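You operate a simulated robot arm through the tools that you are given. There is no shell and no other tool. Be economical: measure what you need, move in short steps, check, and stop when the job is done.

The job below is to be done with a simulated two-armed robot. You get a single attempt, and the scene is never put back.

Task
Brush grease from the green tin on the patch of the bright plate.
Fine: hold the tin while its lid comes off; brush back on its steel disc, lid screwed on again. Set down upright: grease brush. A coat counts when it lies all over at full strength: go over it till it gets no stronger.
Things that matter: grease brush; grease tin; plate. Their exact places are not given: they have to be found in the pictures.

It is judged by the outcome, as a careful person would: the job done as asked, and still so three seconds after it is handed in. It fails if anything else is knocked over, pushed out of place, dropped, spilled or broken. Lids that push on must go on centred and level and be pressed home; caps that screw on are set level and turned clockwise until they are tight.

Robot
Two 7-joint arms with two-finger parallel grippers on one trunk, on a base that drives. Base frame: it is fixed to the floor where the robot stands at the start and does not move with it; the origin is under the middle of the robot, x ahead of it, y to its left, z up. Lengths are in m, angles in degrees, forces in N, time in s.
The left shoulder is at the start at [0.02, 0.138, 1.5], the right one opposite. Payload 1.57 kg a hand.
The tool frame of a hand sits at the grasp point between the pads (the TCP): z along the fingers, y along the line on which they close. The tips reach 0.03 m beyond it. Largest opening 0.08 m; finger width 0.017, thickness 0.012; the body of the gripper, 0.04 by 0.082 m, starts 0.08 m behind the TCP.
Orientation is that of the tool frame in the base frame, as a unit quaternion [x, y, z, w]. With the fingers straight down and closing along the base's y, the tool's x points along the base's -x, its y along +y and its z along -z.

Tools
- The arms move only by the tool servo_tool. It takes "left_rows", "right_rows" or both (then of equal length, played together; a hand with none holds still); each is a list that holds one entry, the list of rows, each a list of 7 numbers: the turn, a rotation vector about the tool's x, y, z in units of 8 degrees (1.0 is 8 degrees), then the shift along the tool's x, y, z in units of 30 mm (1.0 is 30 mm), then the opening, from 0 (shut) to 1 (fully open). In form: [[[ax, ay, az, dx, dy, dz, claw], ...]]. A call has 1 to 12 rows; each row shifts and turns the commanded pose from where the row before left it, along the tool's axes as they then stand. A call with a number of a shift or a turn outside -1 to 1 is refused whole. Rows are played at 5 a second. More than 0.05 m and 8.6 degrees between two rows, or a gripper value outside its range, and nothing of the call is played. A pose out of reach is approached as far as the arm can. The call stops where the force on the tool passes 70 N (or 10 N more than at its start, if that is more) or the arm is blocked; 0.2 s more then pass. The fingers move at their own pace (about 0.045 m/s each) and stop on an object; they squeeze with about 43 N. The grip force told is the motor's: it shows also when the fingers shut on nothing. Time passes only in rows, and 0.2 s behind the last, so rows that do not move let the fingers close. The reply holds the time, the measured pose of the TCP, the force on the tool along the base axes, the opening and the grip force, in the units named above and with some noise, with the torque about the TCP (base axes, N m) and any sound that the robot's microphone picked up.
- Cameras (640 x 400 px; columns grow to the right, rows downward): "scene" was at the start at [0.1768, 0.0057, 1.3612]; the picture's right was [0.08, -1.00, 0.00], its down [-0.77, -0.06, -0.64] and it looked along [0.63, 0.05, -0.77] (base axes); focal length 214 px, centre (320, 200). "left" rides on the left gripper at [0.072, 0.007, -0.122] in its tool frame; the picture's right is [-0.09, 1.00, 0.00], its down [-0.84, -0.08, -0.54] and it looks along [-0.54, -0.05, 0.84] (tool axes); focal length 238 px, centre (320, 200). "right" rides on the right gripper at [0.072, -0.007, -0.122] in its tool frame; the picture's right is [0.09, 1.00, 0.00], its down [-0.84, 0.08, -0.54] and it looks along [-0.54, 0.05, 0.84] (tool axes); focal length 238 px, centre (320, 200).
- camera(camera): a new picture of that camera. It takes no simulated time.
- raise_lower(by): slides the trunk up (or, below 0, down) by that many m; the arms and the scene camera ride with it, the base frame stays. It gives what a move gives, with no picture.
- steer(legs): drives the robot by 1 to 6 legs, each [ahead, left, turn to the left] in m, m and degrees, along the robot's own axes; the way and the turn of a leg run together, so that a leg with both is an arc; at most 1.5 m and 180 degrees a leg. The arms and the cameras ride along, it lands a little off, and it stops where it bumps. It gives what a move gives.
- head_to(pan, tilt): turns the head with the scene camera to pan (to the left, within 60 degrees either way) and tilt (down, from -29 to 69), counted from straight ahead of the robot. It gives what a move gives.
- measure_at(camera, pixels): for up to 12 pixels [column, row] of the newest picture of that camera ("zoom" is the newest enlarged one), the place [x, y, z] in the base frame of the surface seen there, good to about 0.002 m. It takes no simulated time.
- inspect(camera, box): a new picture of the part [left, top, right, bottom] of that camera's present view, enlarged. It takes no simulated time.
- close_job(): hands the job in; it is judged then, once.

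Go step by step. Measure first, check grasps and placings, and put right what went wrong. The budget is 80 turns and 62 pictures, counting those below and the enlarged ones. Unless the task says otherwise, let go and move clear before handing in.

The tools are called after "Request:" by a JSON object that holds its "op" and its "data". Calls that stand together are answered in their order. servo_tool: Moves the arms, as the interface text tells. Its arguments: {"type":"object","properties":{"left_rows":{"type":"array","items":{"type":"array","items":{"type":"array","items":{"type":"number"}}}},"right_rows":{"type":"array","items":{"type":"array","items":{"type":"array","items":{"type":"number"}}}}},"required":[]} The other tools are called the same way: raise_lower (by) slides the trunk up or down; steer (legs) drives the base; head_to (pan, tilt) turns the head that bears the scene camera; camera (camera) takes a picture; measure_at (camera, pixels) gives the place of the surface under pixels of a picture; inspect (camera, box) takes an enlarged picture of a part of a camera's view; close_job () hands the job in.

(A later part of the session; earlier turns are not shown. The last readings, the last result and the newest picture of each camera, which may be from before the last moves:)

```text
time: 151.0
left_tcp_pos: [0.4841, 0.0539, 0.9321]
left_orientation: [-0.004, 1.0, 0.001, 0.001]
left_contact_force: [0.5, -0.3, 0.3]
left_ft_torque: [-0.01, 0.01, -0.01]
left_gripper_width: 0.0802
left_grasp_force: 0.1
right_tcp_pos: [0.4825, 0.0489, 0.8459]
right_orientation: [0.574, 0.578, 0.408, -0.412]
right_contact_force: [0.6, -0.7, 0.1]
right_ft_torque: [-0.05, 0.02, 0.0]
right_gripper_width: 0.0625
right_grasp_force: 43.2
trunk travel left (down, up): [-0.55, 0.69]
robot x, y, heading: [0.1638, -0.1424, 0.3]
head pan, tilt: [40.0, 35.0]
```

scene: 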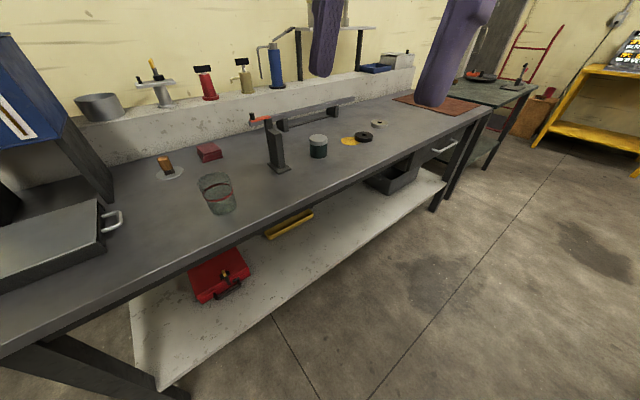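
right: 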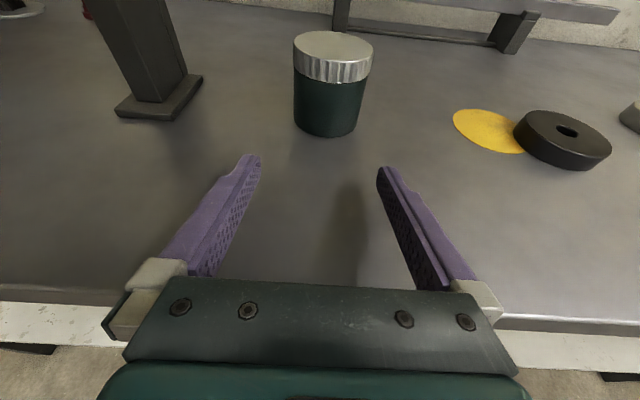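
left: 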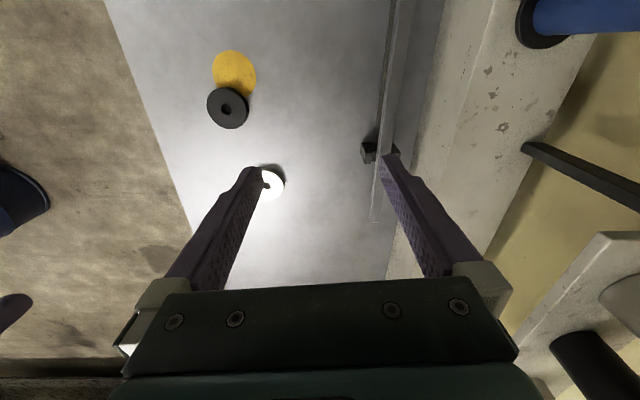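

Request:
{"op": "servo_tool", "data": {"left_rows": [[[0, 0, 1, 0.06, 0, 0, 1], [0, 0, 1, 0, 0, 0, 1], [0, 0, 1, 0, 0, 0, 1], [0, 0, 1, 0, 0, 0, 1], [0, 0, 1, 0, 0, 0, 1], [0, 0, 1, 0, 0, 0, 1], [0, 0, 1, 0, 0, 0, 1], [0, 0, 0, 0, 0, 0.9, 1], [0, 0, 0, 0, 0, 0, 1], [0, 0, 0, 0, 0, 0, 0], [0, 0, 0, 0, 0, 0, 0], [0, 0, 0, 0, 0, 0, 0]]]}}

```text
time: 153.6
left_tcp_pos: [0.4826, 0.0549, 0.9047]
left_orientation: [0.465, 0.885, 0.003, 0.0]
left_contact_force: [10.4, 7.8, -5.0]
left_ft_torque: [0.24, -0.18, 0.02]
left_gripper_width: 0.0626
left_grasp_force: 30.5
right_tcp_pos: [0.482, 0.0494, 0.8465]
right_orientation: [0.573, 0.578, 0.408, -0.413]
right_contact_force: [-11.3, -7.8, 1.9]
right_ft_torque: [0.29, -0.34, 0.06]
right_gripper_width: 0.0626
right_grasp_force: 42.9
trunk travel left (down, up): [-0.55, 0.69]
robot x, y, heading: [0.1598, -0.1438, 0.2]
head pan, tilt: [40.0, 35.0]
```

The lid is gripped. I'll unscrew counter-clockwise (negative about the tool's downward z).

Request:
{"op": "servo_tool", "data": {"left_rows": [[[0, 0, -1, 0, 0, 0, 0], [0, 0, -1, 0, 0, 0, 0], [0, 0, -1, 0, 0, 0, 0], [0, 0, -1, 0, 0, 0, 0], [0, 0, -1, 0, 0, 0, 0], [0, 0, -1, 0, 0, 0, 0], [0, 0, -1, 0, 0, 0, 0], [0, 0, -1, 0, 0, 0, 0], [0, 0, -1, 0, 0, 0, 0], [0, 0, -1, 0, 0, 0, 0], [0, 0, -1, 0, 0, 0, 0], [0, 0, -1, 0, 0, 0, 0]]]}}

```text
time: 156.2
left_tcp_pos: [0.483, 0.0569, 0.9056]
left_orientation: [-0.351, 0.937, 0.004, 0.004]
left_contact_force: [15.3, 27.5, -7.6]
left_ft_torque: [1.13, -0.25, -0.04]
left_gripper_width: 0.0622
left_grasp_force: 42.8
right_tcp_pos: [0.4807, 0.0485, 0.8456]
right_orientation: [0.574, 0.577, 0.408, -0.413]
right_contact_force: [-17.5, -26.8, 8.2]
right_ft_torque: [0.47, -0.73, 0.1]
right_gripper_width: 0.0628
right_grasp_force: 43.3
trunk travel left (down, up): [-0.55, 0.69]
robot x, y, heading: [0.1648, -0.1459, 0.3]
head pan, tilt: [40.0, 35.0]
```

Request:
{"op": "servo_tool", "data": {"left_rows": [[[0, 0, 0, -0.07, 0.03, 0, 0], [0, 0, -1, 0, 0, 0, 0], [0, 0, -1, 0, 0, 0, 0], [0, 0, -1, 0, 0, 0, 0], [0, 0, -1, 0, 0, 0, 0], [0, 0, -1, 0, 0, 0, 0], [0, 0, -1, 0, 0, 0, 0], [0, 0, -1, 0, 0, 0, 0], [0, 0, -1, 0, 0, 0, 0], [0, 0, -1, 0, 0, 0, 0], [0, 0, 0, 0, 0, 0, 0]]]}}

Request:
{"op": "inspect", "data": {"camera": "scene", "box": [160, 100, 480, 300]}}

```text
time: 158.6
left_tcp_pos: [0.4839, 0.0569, 0.9069]
left_orientation: [0.832, -0.555, -0.002, 0.0]
left_contact_force: [-10.1, 12.3, 2.2]
left_ft_torque: [0.65, -0.36, -0.03]
left_gripper_width: 0.0621
left_grasp_force: 43.4
right_tcp_pos: [0.4816, 0.048, 0.8467]
right_orientation: [0.575, 0.576, 0.41, -0.411]
right_contact_force: [9.4, -12.2, 0.0]
right_ft_torque: [0.1, 0.97, -0.1]
right_gripper_width: 0.0629
right_grasp_force: 42.9
trunk travel left (down, up): [-0.55, 0.69]
robot x, y, heading: [0.1633, -0.1494, 0.5]
head pan, tilt: [40.0, 35.0]
```

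```text
2.00 times, centred on (320, 200) of scene
```

zoom: 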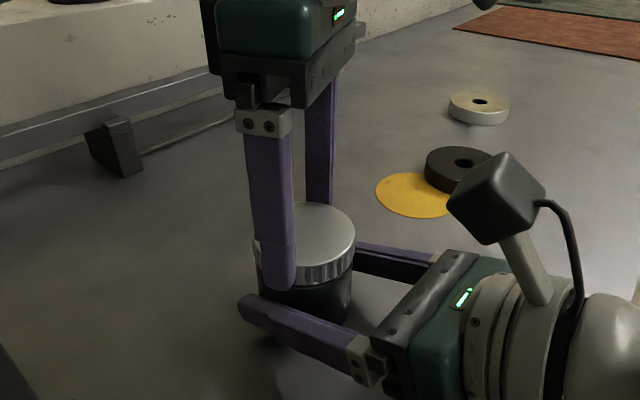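

About 168° is done and the lid is rising (z +2 mm). I'll keep turning in the same grip as far as the wrist allows.

Request:
{"op": "servo_tool", "data": {"left_rows": [[[0, 0, -1, 0, 0, -0.01, 0], [0, 0, -1, 0, 0, -0.01, 0], [0, 0, -1, 0, 0, -0.01, 0], [0, 0, -1, 0, 0, -0.01, 0], [0, 0, -1, 0, 0, -0.01, 0], [0, 0, -1, 0, 0, -0.01, 0], [0, 0, -1, 0, 0, -0.01, 0], [0, 0, 0, 0, 0, 0, 0]]]}}

```text
time: 159.3
left_tcp_pos: [0.4855, 0.0559, 0.9023]
left_orientation: [0.902, -0.432, 0.0, 0.009]
left_contact_force: [-6.3, -1.1, 15.2]
left_ft_torque: [-0.07, 0.35, -0.02]
left_gripper_width: 0.0622
left_grasp_force: 42.5
left hand out of reach, approached as far as the arm can: row 2, 3
right_tcp_pos: [0.487, 0.0493, 0.8457]
right_orientation: [0.579, 0.574, 0.413, -0.405]
right_contact_force: [0.3, 1.7, 5.1]
right_ft_torque: [-0.29, 0.49, -0.01]
right_gripper_width: 0.0627
right_grasp_force: 43.0
trunk travel left (down, up): [-0.55, 0.69]
robot x, y, heading: [0.1642, -0.1441, 0.3]
head pan, tilt: [40.0, 35.0]
stopped in row 3 (left hand): the force on the tool passed its limit at 81 N (the readings are from after the stop); the commanded pose is now the measured one
```

The wrist reached its limit. I'll open, rise, rewind the hand and regrip.

Request:
{"op": "servo_tool", "data": {"left_rows": [[[0, 0, 0, 0, 0, 0, 1], [0, 0, 0, 0, 0, 0, 1], [0, 0, 0, 0, 0, -0.95, 1], [0, 0, 1, 0, 0, 0, 1], [0, 0, 1, 0, 0, 0, 1], [0, 0, 1, 0, 0, 0, 1], [0, 0, 1, 0, 0, 0, 1], [0, 0, 1, 0, 0, 0, 1], [0, 0, 1, 0, 0, 0, 1], [0, 0, 1, 0, 0, 0, 1], [0, 0, 1, 0, 0, 0, 1], [0, 0, 1, 0, 0, 0, 1]]]}}

Request:
{"op": "servo_tool", "data": {"left_rows": [[[0, 0, 1, 0, 0, 0, 1], [0, 0, 1, 0, 0, 0, 1], [0, 0, 1, 0, 0, 0, 1], [0, 0, 1, 0, 0, 0, 1], [0, 0, 1, 0, 0, 0, 1], [0, 0, 1, 0, 0, 0, 1], [0, 0, 1, 0, 0, 0, 1], [0, 0, 1, 0, 0, 0, 1], [0, 0, 1, 0, 0, 0, 1], [0, 0, 1, 0, 0, 0, 1], [0, 0, 1, 0, 0, 0, 1], [0, 0, 0, 0, 0, 0, 1]]]}}

Request:
{"op": "inspect", "data": {"camera": "scene", "box": [240, 160, 400, 260]}}

```text
time: 161.9
left_tcp_pos: [0.4973, 0.0655, 0.9255]
left_orientation: [-0.475, 0.88, -0.006, -0.008]
left_contact_force: [0.5, 0.2, -0.3]
left_ft_torque: [0.01, 0.01, -0.01]
left_gripper_width: 0.0801
left_grasp_force: 0.0
left hand out of reach, approached as far as the arm can: row 3
right_tcp_pos: [0.4869, 0.0481, 0.8457]
right_orientation: [0.578, 0.575, 0.412, -0.406]
right_contact_force: [0.6, 0.0, 16.4]
right_ft_torque: [0.11, 0.53, 0.01]
right_gripper_width: 0.0626
right_grasp_force: 42.9
trunk travel left (down, up): [-0.55, 0.69]
robot x, y, heading: [0.1659, -0.1465, 0.2]
head pan, tilt: [40.0, 35.0]
```

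```text
time: 164.5
left_tcp_pos: [0.497, 0.0647, 0.9243]
left_orientation: [0.269, 0.963, -0.009, -0.002]
left_contact_force: [-0.8, -0.7, 1.5]
left_ft_torque: [-0.03, -0.02, -0.01]
left_gripper_width: 0.08
left_grasp_force: 0.0
right_tcp_pos: [0.4865, 0.0486, 0.8459]
right_orientation: [0.578, 0.575, 0.412, -0.406]
right_contact_force: [-0.2, 0.7, 14.6]
right_ft_torque: [0.14, 0.52, -0.05]
right_gripper_width: 0.0626
right_grasp_force: 42.9
trunk travel left (down, up): [-0.55, 0.69]
robot x, y, heading: [0.1609, -0.1452, 0.3]
head pan, tilt: [40.0, 35.0]
```

```text
4.00 times, centred on (320, 210) of scene
```

zoom: 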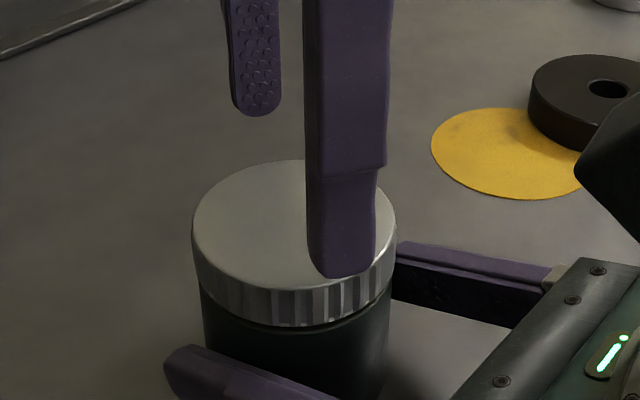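

The hand drifted off centre to (0.497, 0.065). I'll measure the lid's present centre.

Request:
{"op": "measure_at", "data": {"camera": "zoom", "pixels": [[250, 230], [200, 230], [280, 170], [245, 280], [210, 200], [385, 240], [225, 185], [390, 215], [300, 310], [290, 300], [260, 240], [230, 260]]}}

```text
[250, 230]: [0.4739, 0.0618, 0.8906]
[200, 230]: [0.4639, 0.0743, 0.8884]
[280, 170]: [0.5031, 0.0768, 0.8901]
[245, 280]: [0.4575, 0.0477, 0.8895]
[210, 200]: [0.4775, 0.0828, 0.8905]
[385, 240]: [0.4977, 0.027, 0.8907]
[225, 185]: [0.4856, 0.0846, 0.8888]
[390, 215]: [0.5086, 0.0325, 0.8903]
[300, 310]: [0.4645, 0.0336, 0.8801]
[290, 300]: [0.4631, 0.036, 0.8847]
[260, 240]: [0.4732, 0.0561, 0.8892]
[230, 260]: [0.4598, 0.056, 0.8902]
```

The lid is centred at (0.4862, 0.0543) and its top has risen 2 mm. I'll recentre and regrip.

Request:
{"op": "servo_tool", "data": {"left_rows": [[[-0.13, 0, 0, 0.128, -0.483, 0, 1], [0, 0, 1, 0, 0, 0, 1], [0, 0, 1, 0, 0, 0, 1], [0, 0, 1, 0, 0, 0, 1], [0, 0, 0, 0, 0, 0.55, 1], [0, 0, 0, 0, 0, 0, 1], [0, 0, 0, 0, 0, 0, 0], [0, 0, 0, 0, 0, 0, 0], [0, 0, 0, 0, 0, 0, 0]]]}}

Request:
{"op": "servo_tool", "data": {"left_rows": [[[0, 0, -1, 0, 0, -0.003, 0], [0, 0, -1, 0, 0, -0.003, 0], [0, 0, -1, 0, 0, -0.003, 0], [0, 0, -1, 0, 0, -0.003, 0], [0, 0, -1, 0, 0, -0.003, 0], [0, 0, -1, 0, 0, -0.003, 0], [0, 0, -1, 0, 0, -0.003, 0], [0, 0, -1, 0, 0, -0.003, 0], [0, 0, -1, 0, 0, -0.003, 0], [0, 0, -1, 0, 0, -0.003, 0], [0, 0, -1, 0, 0, -0.003, 0], [0, 0, -1, 0, 0, -0.003, 0]]]}}

Request:
{"op": "servo_tool", "data": {"left_rows": [[[0, 0, -1, 0, 0, -0.003, 0], [0, 0, -1, 0, 0, -0.003, 0], [0, 0, -1, 0, 0, -0.003, 0], [0, 0, -1, 0, 0, -0.003, 0], [0, 0, -1, 0, 0, -0.003, 0], [0, 0, -1, 0, 0, -0.003, 0], [0, 0, -1, 0, 0, -0.003, 0], [0, 0, -1, 0, 0, -0.003, 0], [0, 0, 0, 0, 0, 0, 0]]]}}

```text
time: 166.5
left_tcp_pos: [0.4894, 0.0549, 0.9054]
left_orientation: [0.462, 0.887, 0.001, 0.001]
left_contact_force: [11.5, 7.5, -3.3]
left_ft_torque: [0.27, -0.3, 0.02]
left_gripper_width: 0.0624
left_grasp_force: 30.9
right_tcp_pos: [0.4882, 0.0486, 0.8465]
right_orientation: [0.578, 0.576, 0.412, -0.405]
right_contact_force: [-7.4, -6.2, 14.8]
right_ft_torque: [0.35, -0.05, -0.01]
right_gripper_width: 0.0627
right_grasp_force: 43.7
trunk travel left (down, up): [-0.55, 0.69]
robot x, y, heading: [0.1631, -0.1437, 0.4]
head pan, tilt: [40.0, 35.0]
```

```text
time: 169.1
left_tcp_pos: [0.4848, 0.0553, 0.9092]
left_orientation: [-0.35, 0.937, -0.002, 0.0]
left_contact_force: [6.3, 1.5, 0.1]
left_ft_torque: [0.03, -0.19, 0.0]
left_gripper_width: 0.0621
left_grasp_force: 43.3
right_tcp_pos: [0.4872, 0.0488, 0.8448]
right_orientation: [0.579, 0.575, 0.413, -0.405]
right_contact_force: [-4.8, 1.1, 6.3]
right_ft_torque: [0.07, 0.03, 0.05]
right_gripper_width: 0.0628
right_grasp_force: 43.6
trunk travel left (down, up): [-0.55, 0.69]
robot x, y, heading: [0.1642, -0.1478, 0.3]
head pan, tilt: [40.0, 35.0]
```

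```text
time: 171.1
left_tcp_pos: [0.4856, 0.0555, 0.9095]
left_orientation: [0.793, -0.609, 0.0, 0.001]
left_contact_force: [0.3, -0.1, 0.4]
left_ft_torque: [-0.01, -0.01, 0.02]
left_gripper_width: 0.0625
left_grasp_force: 42.7
right_tcp_pos: [0.4858, 0.0477, 0.8463]
right_orientation: [0.579, 0.575, 0.413, -0.405]
right_contact_force: [-0.2, 1.8, 4.0]
right_ft_torque: [0.02, 0.17, -0.11]
right_gripper_width: 0.0626
right_grasp_force: 42.6
trunk travel left (down, up): [-0.55, 0.69]
robot x, y, heading: [0.1635, -0.1471, 0.3]
head pan, tilt: [40.0, 35.0]
```

The forces have dropped to zero, so the lid seems free. I'll lift gently.

Request:
{"op": "servo_tool", "data": {"left_rows": [[[0, 0, 0, 0, 0, -0.15, 0], [0, 0, 0, 0, 0, -0.25, 0], [0, 0, 0, 0, 0, -0.5, 0], [0, 0, 0, 0, 0, -0.8, 0], [0, 0, 0, 0, 0, -0.8, 0], [0, 0, 0, 0, 0, 0, 0]]]}}

Request:
{"op": "camera", "data": {"camera": "scene"}}

```text
time: 172.5
left_tcp_pos: [0.4834, 0.0558, 0.9855]
left_orientation: [0.793, -0.609, 0.001, 0.0]
left_contact_force: [0.3, -0.2, 0.1]
left_ft_torque: [0.0, 0.0, -0.01]
left_gripper_width: 0.0624
left_grasp_force: 42.9
right_tcp_pos: [0.4871, 0.0481, 0.8458]
right_orientation: [0.578, 0.575, 0.412, -0.406]
right_contact_force: [0.6, 0.9, 3.3]
right_ft_torque: [-0.04, 0.14, -0.05]
right_gripper_width: 0.0627
right_grasp_force: 43.4
trunk travel left (down, up): [-0.55, 0.69]
robot x, y, heading: [0.1617, -0.1463, 0.2]
head pan, tilt: [40.0, 35.0]
```

```text
6 pictures are left
```

scene: 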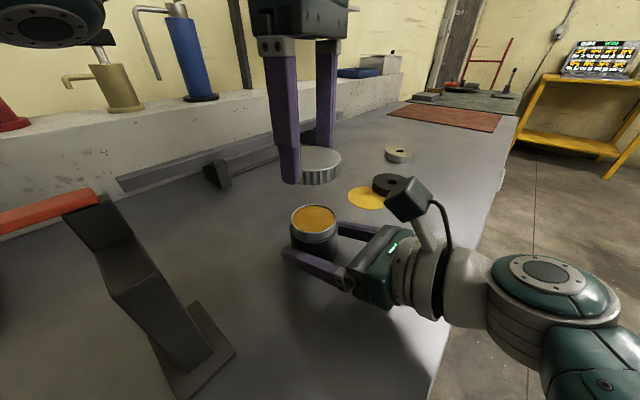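

The lid is off and shows orange grease in the tin at (314,217). I'll set the lid down on the free bench to the left at about (0.453, 0.17).

Request:
{"op": "servo_tool", "data": {"left_rows": [[[0, 0, 0, -0.79, 0, 0, 0], [0, 0, 0, -0.79, 0, 0, 0], [0, 0, 0, -0.79, 0, 0, 0], [0, 0, 0, -0.79, 0, 0, 0], [0, 0, 0, -0.79, 0, 0, 0], [0, 0, 0, 0, 0, 0.85, 0], [0, 0, 0, 0, 0, 0.85, 0], [0, 0, 0, 0, 0, 0.85, 0], [0, 0, 0, 0, 0, 0.85, 0], [0, 0, 0, 0, 0, 0.75, 0], [0, 0, 0, 0, 0, 0, 0]]]}}

```text
time: 174.9
left_tcp_pos: [0.4553, 0.1671, 0.8594]
left_orientation: [0.793, -0.609, 0.001, 0.0]
left_contact_force: [-0.5, 0.4, 0.6]
left_ft_torque: [-0.01, -0.03, 0.03]
left_gripper_width: 0.0625
left_grasp_force: 42.9
right_tcp_pos: [0.4873, 0.048, 0.8458]
right_orientation: [0.578, 0.575, 0.412, -0.406]
right_contact_force: [0.8, 0.5, 3.3]
right_ft_torque: [0.0, 0.13, -0.01]
right_gripper_width: 0.063
right_grasp_force: 43.0
trunk travel left (down, up): [-0.55, 0.69]
robot x, y, heading: [0.1695, -0.1434, 0.4]
head pan, tilt: [40.0, 35.0]
```

Request:
{"op": "servo_tool", "data": {"left_rows": [[[0, 0, 0, 0, 0, 0.1, 0], [0, 0, 0, 0, 0, 0.08, 0], [0, 0, 0, 0, 0, 0, 0]]]}}

```text
time: 175.7
left_tcp_pos: [0.4546, 0.168, 0.8543]
left_orientation: [0.793, -0.61, 0.001, -0.001]
left_contact_force: [0.3, -0.8, 0.4]
left_ft_torque: [-0.01, -0.02, 0.0]
left_gripper_width: 0.0623
left_grasp_force: 43.3
right_tcp_pos: [0.4865, 0.0478, 0.8456]
right_orientation: [0.579, 0.575, 0.413, -0.406]
right_contact_force: [0.6, 1.0, 3.4]
right_ft_torque: [0.01, 0.17, -0.03]
right_gripper_width: 0.0627
right_grasp_force: 42.7
trunk travel left (down, up): [-0.55, 0.69]
robot x, y, heading: [0.1601, -0.1456, 0.2]
head pan, tilt: [40.0, 35.0]
```

Request:
{"op": "servo_tool", "data": {"left_rows": [[[0, 0, 0, 0, 0, 0.05, 0], [0, 0, 0, 0, 0, 0, 1], [0, 0, 0, 0, 0, 0, 1], [0, 0, 0, 0, 0, -0.8, 1], [0, 0, 0, 0, 0, -1, 1], [0, 0, 1, 0, 0, -1, 1], [0, 0, 1, 0, 0, -1, 1], [0, 0, 1, 0, 0, -1, 1], [0, 0, 1, 0, 0, -0.7, 1], [0, 0, 1, 0, 0, 0, 1], [0, 0, 1, 0, 0, 0, 1], [0, 0, 1, 0, 0, 0, 1]]], "right_rows": [[[0, 0, 0, 0, 0, 0, 1], [0, 0, 0, 0, 0, 0, 1], [0, 0, 0, 0, 0, 0, 1], [0, 0, 0, -0.27, 0, -0.9, 1], [0, 0, 0, -0.27, 0, -0.9, 1], [0, 0, 0, -0.27, 0, -0.9, 1], [0, 0, 0, -0.27, 0, -0.9, 1], [0, 0, 0, -0.27, 0, -0.9, 1], [0, 0, 0, -0.27, 0, -0.9, 1], [0, 0, 0, 0.9, 0, -0.29, 1], [0, 0, 0, 0.9, 0, -0.29, 1], [0, 0, 0, 0.9, 0, -0.29, 1]]]}}

Request:
{"op": "servo_tool", "data": {"left_rows": [[[0, 0, 1, 0, 0, 0, 1], [0, 0, 1, 0, 0, 0, 1], [0, 0, 1, 0, 0, 0, 1], [0, 0, 1, 0, 0, 0, 1], [0, 0, 1, 0, 0, 0, 1], [0, 0, 0, 0, 0, 0, 1]]], "right_rows": [[[0, 0, 0, 0.9, 0, -0.29, 1], [0, 0, 0, 0.9, 0, -0.29, 1], [0, 0, 0, 0.9, 0, -0.29, 1], [0, 0, 0, 0.9, 0, -0.29, 1], [0, 0, 0, 0.9, 0, -0.29, 1], [0, 0, 0, 0, 0, 0, 1]]]}}

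```text
time: 178.3
left_tcp_pos: [0.4536, 0.1683, 1.0173]
left_orientation: [-0.413, 0.911, 0.0, -0.003]
left_contact_force: [-0.1, -0.3, 0.7]
left_ft_torque: [0.0, 0.02, -0.03]
left_gripper_width: 0.0801
left_grasp_force: 0.0
right_tcp_pos: [0.4842, -0.116, 0.9362]
right_orientation: [0.579, 0.575, 0.412, -0.405]
right_contact_force: [0.0, 0.5, -0.1]
right_ft_torque: [0.01, -0.01, -0.01]
right_gripper_width: 0.08
right_grasp_force: 0.1
trunk travel left (down, up): [-0.55, 0.69]
robot x, y, heading: [0.1622, -0.1428, 0.2]
head pan, tilt: [40.0, 35.0]
```

```text
time: 179.7
left_tcp_pos: [0.4542, 0.1685, 1.0186]
left_orientation: [-0.076, 0.997, -0.001, -0.001]
left_contact_force: [0.4, -0.6, -0.4]
left_ft_torque: [0.02, -0.01, -0.01]
left_gripper_width: 0.0799
left_grasp_force: 0.0
right_tcp_pos: [0.4831, -0.1153, 1.0789]
right_orientation: [0.579, 0.575, 0.412, -0.406]
right_contact_force: [0.3, -0.5, -0.6]
right_ft_torque: [0.01, 0.0, 0.02]
right_gripper_width: 0.0799
right_grasp_force: 0.0
trunk travel left (down, up): [-0.55, 0.69]
robot x, y, heading: [0.1655, -0.1454, 0.6]
head pan, tilt: [40.0, 35.0]
```

Both hands are clear and the lid is down at (0.454, 0.168). I'll tuck the hands in, raise a little and drive to face the brush from the aisle side.

Request:
{"op": "servo_tool", "data": {"left_rows": [[[0, 0, 1, 0, 0, 0, 1], [0, 0, 0.1, 0, -0.93, 0, 1], [0, 0, 0, 0, -0.93, 0, 1], [0, 0, 0, 0, -0.93, 0, 1], [0, 0, 0, 0, -0.93, 0, 1], [0, 0, 0, 0, -0.93, 0, 1]]], "right_rows": [[[0, 0, 0, -0.3, 0, -0.9, 1], [0, 0, 0, -0.3, 0, -0.9, 1], [0, 0, 0, -0.3, 0, -0.9, 1], [0, 0, 0, -0.3, 0, -0.9, 1], [0, 0, 0, -0.3, 0, -0.9, 1], [0, 0, 0, 0, 0, 0, 1]]]}}

Request:
{"op": "raise_lower", "data": {"by": 0.12}}

Request:
{"op": "steer", "data": {"legs": [[0, -0.4, 0], [0, 0, 89.5], [0.44, -0.02, 0]]}}

Request:
{"op": "head_to", "data": {"pan": 20, "tilt": 60}}

```text
time: 181.1
left_tcp_pos: [0.4531, 0.0304, 1.0205]
left_orientation: [0.002, 1.0, -0.001, 0.004]
left_contact_force: [-0.1, -0.3, -0.2]
left_ft_torque: [-0.03, 0.01, 0.04]
left_gripper_width: 0.0799
left_grasp_force: 0.1
right_tcp_pos: [0.4831, -0.2561, 1.0818]
right_orientation: [0.578, 0.575, 0.412, -0.406]
right_contact_force: [0.2, 0.0, -0.5]
right_ft_torque: [0.01, 0.01, 0.01]
right_gripper_width: 0.08
right_grasp_force: 0.0
trunk travel left (down, up): [-0.55, 0.69]
robot x, y, heading: [0.1641, -0.1419, 0.4]
head pan, tilt: [40.0, 35.0]
```

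```text
time: 182.6
left_tcp_pos: [0.4538, 0.0297, 1.1388]
left_orientation: [0.0, 1.0, -0.001, 0.0]
left_contact_force: [-0.2, -0.2, 1.5]
left_ft_torque: [0.04, 0.0, 0.0]
left_gripper_width: 0.0801
left_grasp_force: 0.0
right_tcp_pos: [0.4837, -0.2556, 1.2007]
right_orientation: [0.579, 0.575, 0.412, -0.406]
right_contact_force: [-0.1, 0.4, -0.3]
right_ft_torque: [0.01, 0.01, -0.05]
right_gripper_width: 0.0799
right_grasp_force: 0.1
trunk travel left (down, up): [-0.67, 0.57]
robot x, y, heading: [0.1638, -0.146, 0.3]
head pan, tilt: [40.0, 35.0]
```

```text
time: 191.2
left_tcp_pos: [0.0123, 0.1926, 1.137]
left_orientation: [-0.704, 0.71, -0.001, 0.001]
left_contact_force: [1.1, 0.4, -1.0]
left_ft_torque: [0.0, 0.03, 0.03]
left_gripper_width: 0.0799
left_grasp_force: 0.0
right_tcp_pos: [0.2987, 0.2207, 1.2009]
right_orientation: [0.006, 0.815, 0.007, -0.579]
right_contact_force: [0.2, 0.2, -0.7]
right_ft_torque: [-0.03, -0.02, -0.02]
right_gripper_width: 0.0799
right_grasp_force: 0.2
trunk travel left (down, up): [-0.67, 0.57]
robot x, y, heading: [0.1858, -0.0991, 89.8]
head pan, tilt: [40.0, 35.0]
```

```text
time: 192.1
left_tcp_pos: [0.0119, 0.193, 1.1387]
left_orientation: [-0.705, 0.709, -0.001, 0.0]
left_contact_force: [0.4, 0.0, 1.1]
left_ft_torque: [-0.05, 0.01, -0.02]
left_gripper_width: 0.08
left_grasp_force: 0.0
right_tcp_pos: [0.2985, 0.2201, 1.201]
right_orientation: [0.007, 0.815, 0.008, -0.579]
right_contact_force: [-1.2, -0.4, -0.4]
right_ft_torque: [0.01, -0.01, 0.0]
right_gripper_width: 0.08
right_grasp_force: 0.2
trunk travel left (down, up): [-0.67, 0.57]
robot x, y, heading: [0.1883, -0.1, 89.7]
head pan, tilt: [20.0, 60.0]
```

Request:
{"op": "inspect", "data": {"camera": "left", "box": [200, 0, 440, 200]}}

```text
2.00 times, centred on (320, 100) of left
```

zoom: 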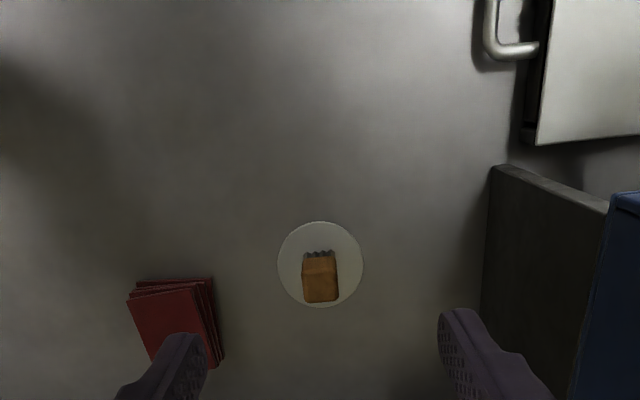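

Request:
{"op": "measure_at", "data": {"camera": "zoom", "pixels": [[305, 278], [334, 276], [336, 298], [308, 300], [320, 288], [306, 262], [332, 260], [319, 252], [282, 265], [359, 265], [320, 226], [342, 302]]}}

```text
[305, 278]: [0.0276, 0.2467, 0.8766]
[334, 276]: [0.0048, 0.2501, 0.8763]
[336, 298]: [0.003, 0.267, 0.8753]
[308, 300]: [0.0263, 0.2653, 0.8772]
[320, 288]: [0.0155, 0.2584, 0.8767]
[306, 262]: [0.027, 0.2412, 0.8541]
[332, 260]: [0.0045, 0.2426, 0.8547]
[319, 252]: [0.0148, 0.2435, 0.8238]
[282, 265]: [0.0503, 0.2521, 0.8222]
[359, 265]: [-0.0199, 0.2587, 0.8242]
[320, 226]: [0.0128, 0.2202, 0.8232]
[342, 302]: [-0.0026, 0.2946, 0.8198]
```

The brush block is 0.026 wide, centred at (0.0155, 0.2555), top 0.8765, on a disc with the same centre. I'll lower the trunk and descend the open left hand over it.

Request:
{"op": "raise_lower", "data": {"by": -0.12}}

Request:
{"op": "servo_tool", "data": {"left_rows": [[[0, 0, 0, -0.7, -0.12, 0, 1], [0, 0, 0, -0.7, 0, 0, 1], [0, 0, 0, -0.68, 0, 0, 1], [0, 0, 0, 0, 0, 0.9, 1], [0, 0, 0, 0, 0, 0.9, 1], [0, 0, 0, 0, 0, 0.9, 1], [0, 0, 0, 0, 0, 0, 1]]]}}

```text
time: 193.6
left_tcp_pos: [0.0124, 0.1889, 1.0147]
left_orientation: [-0.705, 0.709, -0.004, -0.003]
left_contact_force: [-0.3, 0.0, -0.5]
left_ft_torque: [-0.02, 0.01, -0.05]
left_gripper_width: 0.0797
left_grasp_force: 0.1
right_tcp_pos: [0.2999, 0.2174, 1.079]
right_orientation: [0.007, 0.816, 0.005, -0.578]
right_contact_force: [-0.7, 0.0, 0.7]
right_ft_torque: [0.01, 0.01, -0.03]
right_gripper_width: 0.0799
right_grasp_force: 0.0
trunk travel left (down, up): [-0.55, 0.69]
robot x, y, heading: [0.1849, -0.0969, 90.0]
head pan, tilt: [20.0, 60.0]
```

```text
time: 195.2
left_tcp_pos: [0.0212, 0.2548, 0.9358]
left_orientation: [-0.705, 0.709, -0.003, 0.001]
left_contact_force: [-0.2, 0.4, 0.4]
left_ft_torque: [0.03, 0.0, -0.03]
left_gripper_width: 0.08
left_grasp_force: 0.1
right_tcp_pos: [0.3016, 0.2203, 1.082]
right_orientation: [0.006, 0.817, 0.006, -0.576]
right_contact_force: [-0.3, 0.3, -0.5]
right_ft_torque: [0.01, -0.04, -0.01]
right_gripper_width: 0.08
right_grasp_force: 0.1
trunk travel left (down, up): [-0.55, 0.69]
robot x, y, heading: [0.1839, -0.0979, 90.0]
head pan, tilt: [20.0, 60.0]
```

Request:
{"op": "servo_tool", "data": {"left_rows": [[[0, 0, 0, -0.02, 0.19, 0, 1], [0, 0, 0, 0, 0, 0.72, 1], [0, 0, 0, 0, 0, 0.72, 1], [0, 0, 0, 0, 0, 0.72, 1], [0, 0, 0, 0, 0, 0, 1], [0, 0, 0, 0, 0, 0, 0], [0, 0, 0, 0, 0, 0, 0], [0, 0, 0, 0, 0, 0, 0], [0, 0, 0, 0, 0, 0, 0]]]}}

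```text
time: 197.2
left_tcp_pos: [0.0116, 0.2544, 0.8733]
left_orientation: [-0.704, 0.71, 0.0, 0.001]
left_contact_force: [-0.3, 0.3, -0.8]
left_ft_torque: [-0.03, -0.01, 0.01]
left_gripper_width: 0.0296
left_grasp_force: 22.0
right_tcp_pos: [0.298, 0.2197, 1.0819]
right_orientation: [0.006, 0.815, 0.006, -0.579]
right_contact_force: [-0.2, 0.6, -0.6]
right_ft_torque: [-0.02, 0.01, 0.0]
right_gripper_width: 0.08
right_grasp_force: 0.0
trunk travel left (down, up): [-0.55, 0.69]
robot x, y, heading: [0.1851, -0.0971, 89.9]
head pan, tilt: [20.0, 60.0]
```

The brush is gripped (0.0296). I'll lift it, raise the trunk over the winch, and drive so the brush comes over the tin.

Request:
{"op": "servo_tool", "data": {"left_rows": [[[0, 0, 0, 0, 0, -0.5, 0], [0, 0, 0, 0, 0, -0.8, 0], [0, 0, 0, 0, 0, -1, 0], [0, 0, 0, 0, 0, -1, 0], [0, 0, 0, 0, 0, -1, 0], [0, 0, 0, 0, 0, 0, 0]]]}}

Request:
{"op": "raise_lower", "data": {"by": 0.12}}

Request:
{"op": "steer", "data": {"legs": [[-0.2, 0, 0], [0, -0.47, 0]]}}

Request:
{"op": "head_to", "data": {"pan": 15, "tilt": 55}}

Request:
{"op": "camera", "data": {"camera": "scene"}}

```text
time: 198.6
left_tcp_pos: [0.0216, 0.2462, 0.9963]
left_orientation: [-0.703, 0.711, -0.009, 0.0]
left_contact_force: [0.2, -0.5, -0.5]
left_ft_torque: [0.02, 0.0, 0.03]
left_gripper_width: 0.029
left_grasp_force: 38.8
right_tcp_pos: [0.3087, 0.2136, 1.0798]
right_orientation: [0.008, 0.819, 0.003, -0.573]
right_contact_force: [1.2, -0.4, 0.1]
right_ft_torque: [-0.01, 0.02, 0.0]
right_gripper_width: 0.0799
right_grasp_force: 0.0
trunk travel left (down, up): [-0.55, 0.69]
robot x, y, heading: [0.1888, -0.0985, 89.8]
head pan, tilt: [20.0, 60.0]
```

```text
time: 200.1
left_tcp_pos: [0.0092, 0.2559, 1.1238]
left_orientation: [-0.705, 0.71, -0.001, 0.001]
left_contact_force: [-0.6, 0.8, -0.1]
left_ft_torque: [-0.05, 0.03, -0.01]
left_gripper_width: 0.0288
left_grasp_force: 39.0
right_tcp_pos: [0.298, 0.2213, 1.2005]
right_orientation: [0.006, 0.816, 0.006, -0.578]
right_contact_force: [-0.6, 0.0, -0.1]
right_ft_torque: [0.0, 0.0, -0.02]
right_gripper_width: 0.0802
right_grasp_force: 0.1
trunk travel left (down, up): [-0.67, 0.57]
robot x, y, heading: [0.1854, -0.0975, 89.8]
head pan, tilt: [20.0, 60.0]
```

```text
time: 204.1
left_tcp_pos: [0.466, 0.0484, 1.1232]
left_orientation: [-0.7, 0.714, -0.001, 0.001]
left_contact_force: [-0.4, 0.2, -0.1]
left_ft_torque: [-0.01, -0.01, 0.01]
left_gripper_width: 0.0291
left_grasp_force: 39.0
right_tcp_pos: [0.7528, 0.0106, 1.2001]
right_orientation: [0.011, 0.816, 0.01, -0.578]
right_contact_force: [0.3, -0.2, -0.6]
right_ft_torque: [0.02, 0.0, -0.02]
right_gripper_width: 0.0801
right_grasp_force: 0.3
trunk travel left (down, up): [-0.67, 0.57]
robot x, y, heading: [0.6358, -0.3058, 89.2]
head pan, tilt: [20.0, 60.0]
```

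```text
time: 204.7
left_tcp_pos: [0.4648, 0.0476, 1.1222]
left_orientation: [-0.7, 0.714, -0.001, 0.0]
left_contact_force: [0.7, 0.2, -0.7]
left_ft_torque: [-0.02, 0.03, 0.0]
left_gripper_width: 0.0289
left_grasp_force: 38.7
right_tcp_pos: [0.7546, 0.0109, 1.2018]
right_orientation: [0.011, 0.816, 0.01, -0.578]
right_contact_force: [-0.3, 0.4, -0.6]
right_ft_torque: [0.01, -0.03, 0.0]
right_gripper_width: 0.0799
right_grasp_force: 0.0
trunk travel left (down, up): [-0.67, 0.57]
robot x, y, heading: [0.6383, -0.3037, 89.0]
head pan, tilt: [15.0, 55.0]
```

```text
4 pictures are left
```

scene: 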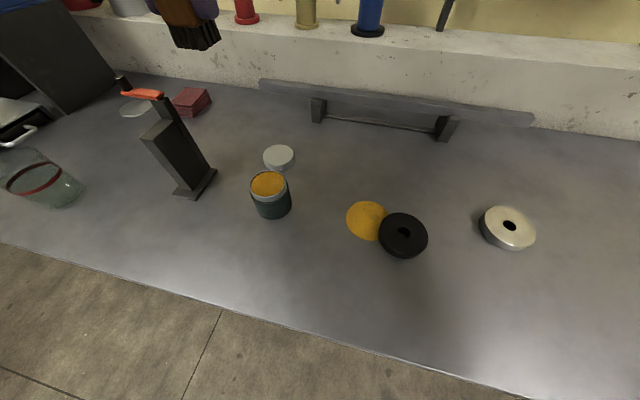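

Grease, lid and discs are all in clear view. I'll measure the grease surface, the tin rim, the lid and the bright disc.

Request:
{"op": "measure_at", "data": {"camera": "scene", "pixels": [[268, 183], [252, 183], [284, 180], [268, 173], [268, 195], [278, 153], [266, 155], [292, 152], [494, 222], [532, 235], [510, 209], [508, 242]]}}

Request:
{"op": "measure_at", "data": {"camera": "scene", "pixels": [[488, 222], [528, 225], [498, 210], [522, 213], [492, 235], [520, 242], [251, 190], [285, 188], [366, 217], [403, 222], [210, 42], [138, 105]]}}

```text
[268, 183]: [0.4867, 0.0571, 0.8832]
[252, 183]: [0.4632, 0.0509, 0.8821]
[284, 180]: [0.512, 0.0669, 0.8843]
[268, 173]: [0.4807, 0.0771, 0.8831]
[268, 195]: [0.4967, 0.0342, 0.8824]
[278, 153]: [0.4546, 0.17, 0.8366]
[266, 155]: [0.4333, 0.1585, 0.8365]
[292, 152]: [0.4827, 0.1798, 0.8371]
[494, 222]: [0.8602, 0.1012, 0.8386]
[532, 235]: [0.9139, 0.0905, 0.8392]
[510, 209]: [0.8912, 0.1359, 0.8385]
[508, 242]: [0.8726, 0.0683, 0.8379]
```

```text
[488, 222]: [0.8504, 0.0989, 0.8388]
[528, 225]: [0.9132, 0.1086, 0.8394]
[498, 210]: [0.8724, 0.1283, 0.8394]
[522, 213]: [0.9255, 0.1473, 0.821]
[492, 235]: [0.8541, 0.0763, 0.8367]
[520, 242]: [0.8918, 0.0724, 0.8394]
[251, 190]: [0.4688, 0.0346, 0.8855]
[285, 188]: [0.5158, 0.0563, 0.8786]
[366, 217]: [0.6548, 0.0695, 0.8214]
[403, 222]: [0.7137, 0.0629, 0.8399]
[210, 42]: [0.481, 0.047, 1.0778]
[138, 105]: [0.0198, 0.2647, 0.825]
```

The grease surface is at z 0.883, centred at (0.4868, 0.0555), and the bright disc is centred at about (0.882, 0.1015). I'll centre the brush over the tin and lower.

Request:
{"op": "raise_lower", "data": {"by": -0.12}}

Request:
{"op": "servo_tool", "data": {"left_rows": [[[0, 0, 0, -0.27, -0.73, 0, 0], [0, 0, 0, 0, 0, 0.5, 0], [0, 0, 0, 0, 0, 0, 0], [0, 0, 0, 0, 0, 0, 0]]]}}

```text
time: 206.2
left_tcp_pos: [0.4656, 0.0488, 1.0041]
left_orientation: [-0.701, 0.714, -0.001, 0.0]
left_contact_force: [-0.2, 0.2, 0.3]
left_ft_torque: [0.01, 0.0, 0.01]
left_gripper_width: 0.029
left_grasp_force: 38.8
right_tcp_pos: [0.7544, 0.0113, 1.0812]
right_orientation: [0.01, 0.815, 0.009, -0.579]
right_contact_force: [-0.5, -0.2, -0.5]
right_ft_torque: [0.0, -0.03, 0.0]
right_gripper_width: 0.0798
right_grasp_force: 0.1
trunk travel left (down, up): [-0.55, 0.69]
robot x, y, heading: [0.6354, -0.305, 89.2]
head pan, tilt: [15.0, 55.0]
```

```text
time: 207.2
left_tcp_pos: [0.4873, 0.0561, 0.9885]
left_orientation: [-0.701, 0.713, -0.001, 0.0]
left_contact_force: [-0.5, -0.4, 0.0]
left_ft_torque: [0.03, -0.03, 0.0]
left_gripper_width: 0.0292
left_grasp_force: 39.0
right_tcp_pos: [0.7546, 0.0107, 1.0818]
right_orientation: [0.011, 0.816, 0.01, -0.579]
right_contact_force: [1.0, 0.2, -0.3]
right_ft_torque: [0.0, 0.0, 0.01]
right_gripper_width: 0.0799
right_grasp_force: 0.0
trunk travel left (down, up): [-0.55, 0.69]
robot x, y, heading: [0.6373, -0.3062, 88.9]
head pan, tilt: [15.0, 55.0]
```

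Centred. I'll dip into the grease about 9 mm, dwell, and lift out.

Request:
{"op": "servo_tool", "data": {"left_rows": [[[0, 0, 0, 0, 0, 0.75, 0], [0, 0, 0, 0, 0, 0.75, 0], [0, 0, 0, 0, 0, 0.73, 0], [0, 0, 0, 0.07, 0, 0, 0], [0, 0, 0, -0.14, 0, 0, 0], [0, 0, 0, 0.07, 0, 0, 0], [0, 0, 0, 0, 0, 0, 0]]]}}

Request:
{"op": "servo_tool", "data": {"left_rows": [[[0, 0, 0, 0, 0, -0.6, 0], [0, 0, 0, 0, 0, -0.8, 0], [0, 0, 0, 0, 0, -0.8, 0], [0, 0, 0, 0, 0, -0.6, 0], [0, 0, 0, 0, 0, 0, 0]]]}}

Request:
{"op": "steer", "data": {"legs": [[0.045, -0.395, 0]]}}

```text
time: 208.8
left_tcp_pos: [0.4859, 0.0606, 0.9263]
left_orientation: [-0.701, 0.714, 0.001, 0.004]
left_contact_force: [-1.9, -9.4, 49.2]
left_ft_torque: [-0.35, 0.22, 0.0]
left_gripper_width: 0.0293
left_grasp_force: 38.6
right_tcp_pos: [0.7531, 0.013, 1.082]
right_orientation: [0.01, 0.815, 0.011, -0.579]
right_contact_force: [-0.8, 0.0, 0.7]
right_ft_torque: [0.0, 0.02, 0.0]
right_gripper_width: 0.0801
right_grasp_force: 0.2
trunk travel left (down, up): [-0.55, 0.69]
robot x, y, heading: [0.64, -0.3034, 88.8]
head pan, tilt: [15.0, 55.0]
```

```text
time: 210.0
left_tcp_pos: [0.4873, 0.0593, 1.0038]
left_orientation: [-0.7, 0.715, -0.001, 0.001]
left_contact_force: [-0.1, 0.1, -0.5]
left_ft_torque: [0.0, 0.01, 0.02]
left_gripper_width: 0.0291
left_grasp_force: 38.9
right_tcp_pos: [0.7547, 0.0104, 1.0818]
right_orientation: [0.011, 0.816, 0.011, -0.578]
right_contact_force: [-0.5, 0.2, -0.3]
right_ft_torque: [-0.01, 0.01, -0.02]
right_gripper_width: 0.0801
right_grasp_force: 0.1
trunk travel left (down, up): [-0.55, 0.69]
robot x, y, heading: [0.6377, -0.3066, 89.2]
head pan, tilt: [15.0, 55.0]
```

```text
time: 212.5
left_tcp_pos: [0.8891, 0.0982, 1.005]
left_orientation: [-0.702, 0.712, 0.0, 0.001]
left_contact_force: [-0.1, -0.4, -0.4]
left_ft_torque: [0.01, 0.03, 0.03]
left_gripper_width: 0.029
left_grasp_force: 39.0
right_tcp_pos: [1.1555, 0.0507, 1.0808]
right_orientation: [0.011, 0.816, 0.01, -0.578]
right_contact_force: [-0.4, -0.3, -0.5]
right_ft_torque: [0.01, -0.02, 0.03]
right_gripper_width: 0.08
right_grasp_force: 0.1
trunk travel left (down, up): [-0.55, 0.69]
robot x, y, heading: [1.0433, -0.268, 89.4]
head pan, tilt: [15.0, 55.0]
```

The dip touched (49 N, bristles pressed), so the brush is loaded. I'm now over the bright disc, and I'll touch down on its rim side and check the contact force.

Request:
{"op": "servo_tool", "data": {"left_rows": [[[0, 0, 0, -0.11, -0.5, 0.5, 0], [0, 0, 0, 0, 0, 0.9, 0], [0, 0, 0, 0, 0, 0.9, 0], [0, 0, 0, 0, 0, 0.9, 0], [0, 0, 0, 0, 0, 0.6, 0], [0, 0, 0, 0, 0, 0.1, 0], [0, 0, 0, 0, 0, 0, 0]]]}}

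```text
time: 214.1
left_tcp_pos: [0.9044, 0.1005, 0.8872]
left_orientation: [-0.702, 0.712, -0.001, 0.001]
left_contact_force: [0.0, 0.7, -0.2]
left_ft_torque: [0.01, -0.01, 0.03]
left_gripper_width: 0.029
left_grasp_force: 38.9
right_tcp_pos: [1.155, 0.05, 1.0803]
right_orientation: [0.01, 0.816, 0.01, -0.578]
right_contact_force: [-0.5, 0.6, -0.2]
right_ft_torque: [0.02, 0.0, -0.02]
right_gripper_width: 0.0796
right_grasp_force: 0.0
trunk travel left (down, up): [-0.55, 0.69]
robot x, y, heading: [1.0388, -0.2687, 89.4]
head pan, tilt: [15.0, 55.0]
```

Request:
{"op": "servo_tool", "data": {"left_rows": [[[0, 0, 0, 0, 0, 0.1, 0], [0, 0, 0, 0, 0, 0.05, 0], [0, 0, 0, 0, 0, 0, 0]]]}}

```text
time: 214.9
left_tcp_pos: [0.9045, 0.1008, 0.8834]
left_orientation: [-0.701, 0.713, -0.001, 0.001]
left_contact_force: [-1.1, 0.1, -0.3]
left_ft_torque: [0.02, 0.02, 0.0]
left_gripper_width: 0.029
left_grasp_force: 39.4
right_tcp_pos: [1.1562, 0.0492, 1.0808]
right_orientation: [0.009, 0.816, 0.009, -0.578]
right_contact_force: [-0.3, -0.2, 0.1]
right_ft_torque: [-0.02, -0.01, -0.01]
right_gripper_width: 0.0801
right_grasp_force: 0.1
trunk travel left (down, up): [-0.55, 0.69]
robot x, y, heading: [1.0416, -0.269, 89.0]
head pan, tilt: [15.0, 55.0]
```

Request:
{"op": "servo_tool", "data": {"left_rows": [[[0, 0, 0, 0, 0, 0.05, 0], [0, 0, 0, 0, 0, 0.04, 0], [0, 0, 0, 0, 0, 0, 0]]]}}

```text
time: 215.7
left_tcp_pos: [0.9049, 0.101, 0.8817]
left_orientation: [-0.701, 0.713, -0.001, 0.002]
left_contact_force: [0.4, -9.7, 29.0]
left_ft_torque: [-0.07, 0.1, 0.03]
left_gripper_width: 0.0292
left_grasp_force: 39.0
right_tcp_pos: [1.1565, 0.0509, 1.0807]
right_orientation: [0.01, 0.816, 0.01, -0.578]
right_contact_force: [-0.5, 0.4, 0.0]
right_ft_torque: [0.05, 0.03, 0.01]
right_gripper_width: 0.08
right_grasp_force: 0.1
trunk travel left (down, up): [-0.55, 0.69]
robot x, y, heading: [1.0413, -0.2697, 89.2]
head pan, tilt: [15.0, 55.0]
```

Contact is at 29 N, which is too firm. I'll ease up 1 mm, brush a quarter arc lightly, lift, and look at whether the coat shows.

Request:
{"op": "servo_tool", "data": {"left_rows": [[[0, 0, 0, 0, 0, -0.04, 0], [0, 0, 0, -0.367, 0.098, 0, 0], [0, 0, 0, -0.268, 0.268, 0, 0], [0, 0, 0, -0.098, 0.367, 0, 0], [0, 0, 0, 0, 0, 0, 0]]]}}

Request:
{"op": "servo_tool", "data": {"left_rows": [[[0, 0, 0, 0, 0, -0.8, 0], [0, 0, 0, 0, 0, -1, 0], [0, 0, 0, 0, 0, -1, 0], [0, 0, 0, 0, 0, -1, 0], [0, 0, 0, 0, 0, 0, 0]]]}}

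Request:
{"op": "head_to", "data": {"pan": 20, "tilt": 55}}

Request:
{"op": "inspect", "data": {"camera": "scene", "box": [100, 80, 420, 280]}}

```text
time: 216.9
left_tcp_pos: [0.8846, 0.1249, 0.8815]
left_orientation: [-0.701, 0.713, 0.0, 0.003]
left_contact_force: [7.1, 0.7, 17.9]
left_ft_torque: [0.22, -0.19, -0.08]
left_gripper_width: 0.0292
left_grasp_force: 38.7
right_tcp_pos: [1.1582, 0.0525, 1.0818]
right_orientation: [0.01, 0.816, 0.01, -0.578]
right_contact_force: [-0.7, -0.7, 0.0]
right_ft_torque: [0.01, 0.02, -0.02]
right_gripper_width: 0.0797
right_grasp_force: 0.0
trunk travel left (down, up): [-0.55, 0.69]
robot x, y, heading: [1.0414, -0.2669, 89.3]
head pan, tilt: [15.0, 55.0]
```

```text
time: 218.1
left_tcp_pos: [0.8829, 0.1203, 0.9971]
left_orientation: [-0.701, 0.713, -0.001, 0.0]
left_contact_force: [0.3, 1.0, -0.4]
left_ft_torque: [-0.01, -0.01, -0.03]
left_gripper_width: 0.0292
left_grasp_force: 39.0
right_tcp_pos: [1.1573, 0.0495, 1.0814]
right_orientation: [0.01, 0.816, 0.01, -0.578]
right_contact_force: [-0.2, 0.9, -0.2]
right_ft_torque: [0.02, 0.02, -0.01]
right_gripper_width: 0.0801
right_grasp_force: 0.1
trunk travel left (down, up): [-0.55, 0.69]
robot x, y, heading: [1.0402, -0.2652, 89.4]
head pan, tilt: [15.0, 55.0]
```

```text
time: 218.8
left_tcp_pos: [0.8828, 0.1212, 0.996]
left_orientation: [-0.701, 0.713, -0.001, 0.0]
left_contact_force: [0.2, -0.9, -0.9]
left_ft_torque: [-0.04, -0.01, -0.03]
left_gripper_width: 0.0292
left_grasp_force: 38.9
right_tcp_pos: [1.1559, 0.0507, 1.0808]
right_orientation: [0.01, 0.816, 0.01, -0.578]
right_contact_force: [0.1, 0.9, -0.3]
right_ft_torque: [0.01, -0.01, 0.0]
right_gripper_width: 0.0802
right_grasp_force: 0.0
trunk travel left (down, up): [-0.55, 0.69]
robot x, y, heading: [1.0398, -0.2648, 89.3]
head pan, tilt: [20.0, 55.0]
```

```text
2.00 times, centred on (260, 180) of scene
```

zoom: 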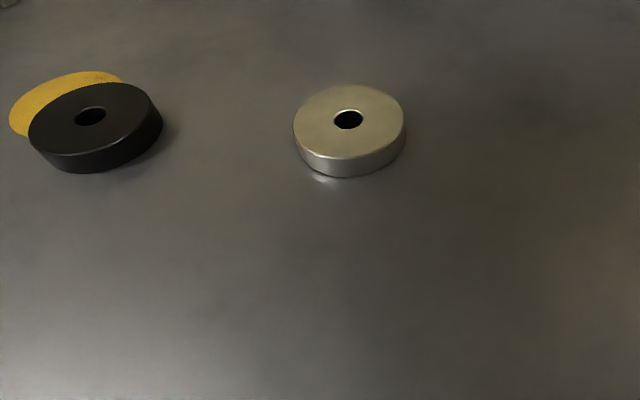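

No coat is visible yet after one light quarter stroke. I'll check whether the disc moved before making full passes.

Request:
{"op": "measure_at", "data": {"camera": "zoom", "pixels": [[298, 120], [402, 120], [348, 88], [348, 152], [310, 98], [390, 98], [308, 142], [390, 145], [320, 120], [376, 120]]}}

```text
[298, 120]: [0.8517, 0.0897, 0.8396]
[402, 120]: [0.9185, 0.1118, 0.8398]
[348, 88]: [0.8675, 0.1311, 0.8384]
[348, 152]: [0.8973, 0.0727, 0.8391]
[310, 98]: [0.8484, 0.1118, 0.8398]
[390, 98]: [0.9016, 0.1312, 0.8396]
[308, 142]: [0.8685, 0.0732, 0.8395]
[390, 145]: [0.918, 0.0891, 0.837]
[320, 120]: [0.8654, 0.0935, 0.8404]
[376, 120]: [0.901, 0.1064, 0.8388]
```

The disc hasn't moved (centre 0.8836, 0.1018). I'll make full light circular passes over the face and then look closely.

Request:
{"op": "servo_tool", "data": {"left_rows": [[[0, 0, 0, 0, 0, 0.95, 0], [0, 0, 0, 0, 0, 0.95, 0], [0, 0, 0, 0, 0, 0.95, 0], [0, 0, 0, 0, 0, 0.9, 0], [0, 0, 0, 0, 0, 0.09, 0], [0, 0, 0, 0, 0, 0, 0]]]}}

Request:
{"op": "servo_tool", "data": {"left_rows": [[[0, 0, 0, 0.098, 0.367, 0, 0], [0, 0, 0, 0.268, 0.268, 0, 0], [0, 0, 0, 0.367, 0.098, 0, 0], [0, 0, 0, 0.367, -0.098, 0, 0], [0, 0, 0, 0.268, -0.268, 0, 0], [0, 0, 0, 0.098, -0.367, 0, 0], [0, 0, 0, -0.098, -0.367, 0, 0], [0, 0, 0, -0.268, -0.268, 0, 0], [0, 0, 0, -0.367, -0.098, 0, 0], [0, 0, 0, -0.367, 0.098, 0, 0], [0, 0, 0, -0.268, 0.268, 0, 0], [0, 0, 0, -0.098, 0.367, 0, 0]]]}}

Request:
{"op": "servo_tool", "data": {"left_rows": [[[0, 0, 0, 0.098, 0.367, 0, 0], [0, 0, 0, 0.268, 0.268, 0, 0], [0, 0, 0, 0.367, 0.098, 0, 0], [0, 0, 0, 0.367, -0.098, 0, 0], [0, 0, 0, 0.268, -0.268, 0, 0], [0, 0, 0, 0.098, -0.367, 0, 0], [0, 0, 0, -0.098, -0.367, 0, 0], [0, 0, 0, -0.268, -0.268, 0, 0], [0, 0, 0, -0.367, -0.098, 0, 0], [0, 0, 0, -0.367, 0.098, 0, 0], [0, 0, 0, -0.268, 0.268, 0, 0], [0, 0, 0, -0.098, 0.367, 0, 0]]]}}

Request:
{"op": "servo_tool", "data": {"left_rows": [[[0, 0, 0, 0, 0, -0.8, 0], [0, 0, 0, 0, 0, -1, 0], [0, 0, 0, 0, 0, -1, 0], [0, 0, 0, 0, 0, -1, 0], [0, 0, 0, 0, 0, 0, 0]]]}}

Request:
{"op": "inspect", "data": {"camera": "scene", "box": [90, 0, 330, 180]}}

```text
time: 220.2
left_tcp_pos: [0.8839, 0.1212, 0.8809]
left_orientation: [-0.701, 0.713, 0.0, 0.003]
left_contact_force: [0.5, -7.0, 21.7]
left_ft_torque: [0.0, 0.02, 0.03]
left_gripper_width: 0.0291
left_grasp_force: 38.9
right_tcp_pos: [1.1567, 0.0503, 1.0815]
right_orientation: [0.009, 0.815, 0.009, -0.579]
right_contact_force: [-1.1, -1.2, 0.3]
right_ft_torque: [0.0, 0.01, -0.01]
right_gripper_width: 0.08
right_grasp_force: 0.0
trunk travel left (down, up): [-0.55, 0.69]
robot x, y, heading: [1.0399, -0.2689, 89.4]
head pan, tilt: [20.0, 55.0]
```

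```text
time: 222.8
left_tcp_pos: [0.8856, 0.1257, 0.8816]
left_orientation: [-0.7, 0.714, 0.0, 0.007]
left_contact_force: [13.9, -0.8, 36.0]
left_ft_torque: [-0.05, -0.25, 0.02]
left_gripper_width: 0.0294
left_grasp_force: 38.6
right_tcp_pos: [1.1576, 0.0522, 1.0819]
right_orientation: [0.009, 0.816, 0.01, -0.578]
right_contact_force: [-0.1, 1.1, 0.3]
right_ft_torque: [-0.01, 0.02, 0.0]
right_gripper_width: 0.0801
right_grasp_force: 0.0
trunk travel left (down, up): [-0.55, 0.69]
robot x, y, heading: [1.0402, -0.2658, 89.3]
head pan, tilt: [20.0, 55.0]
```

```text
time: 225.4
left_tcp_pos: [0.8863, 0.1255, 0.8803]
left_orientation: [-0.701, 0.713, 0.0, 0.005]
left_contact_force: [10.5, -1.5, 30.3]
left_ft_torque: [-0.06, -0.2, -0.02]
left_gripper_width: 0.0291
left_grasp_force: 38.9
right_tcp_pos: [1.157, 0.0521, 1.0805]
right_orientation: [0.009, 0.816, 0.01, -0.578]
right_contact_force: [0.3, 0.4, -0.1]
right_ft_torque: [0.0, -0.01, -0.01]
right_gripper_width: 0.0798
right_grasp_force: 0.0
trunk travel left (down, up): [-0.55, 0.69]
robot x, y, heading: [1.0418, -0.2674, 89.1]
head pan, tilt: [20.0, 55.0]
```

```text
time: 226.6
left_tcp_pos: [0.8826, 0.12, 0.9933]
left_orientation: [-0.701, 0.713, -0.001, 0.001]
left_contact_force: [-0.1, -0.6, -0.7]
left_ft_torque: [0.01, 0.03, 0.01]
left_gripper_width: 0.0289
left_grasp_force: 38.6
right_tcp_pos: [1.1559, 0.05, 1.0816]
right_orientation: [0.01, 0.816, 0.009, -0.578]
right_contact_force: [-0.1, -0.2, 0.2]
right_ft_torque: [0.0, -0.01, -0.01]
right_gripper_width: 0.0798
right_grasp_force: 0.0
trunk travel left (down, up): [-0.55, 0.69]
robot x, y, heading: [1.0421, -0.2658, 89.3]
head pan, tilt: [20.0, 55.0]
```

```text
2.22 times, centred on (210, 90) of scene
```

zoom: 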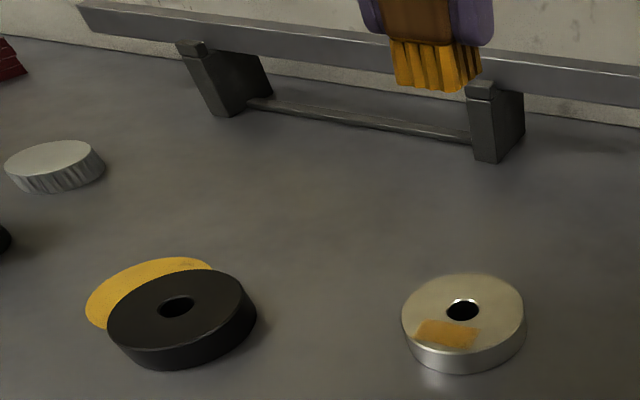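

The coat shows: an orange rectangle on the bright disc at (447,334), so this is the right plate and the patch lies on its near side. I'll measure that patch.

Request:
{"op": "measure_at", "data": {"camera": "zoom", "pixels": [[417, 341], [424, 322], [480, 329], [472, 348], [448, 334], [462, 310], [404, 318], [524, 318], [462, 277], [462, 352], [448, 345], [450, 324]]}}

```text
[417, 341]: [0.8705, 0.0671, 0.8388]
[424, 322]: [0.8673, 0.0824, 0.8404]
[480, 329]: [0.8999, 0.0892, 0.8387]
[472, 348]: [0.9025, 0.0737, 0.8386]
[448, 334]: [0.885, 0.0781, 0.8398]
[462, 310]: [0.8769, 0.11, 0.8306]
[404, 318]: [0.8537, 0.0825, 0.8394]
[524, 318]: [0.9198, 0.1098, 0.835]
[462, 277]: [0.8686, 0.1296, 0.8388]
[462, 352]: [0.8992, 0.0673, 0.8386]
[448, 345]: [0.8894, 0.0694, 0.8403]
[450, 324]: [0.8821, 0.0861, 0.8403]
```

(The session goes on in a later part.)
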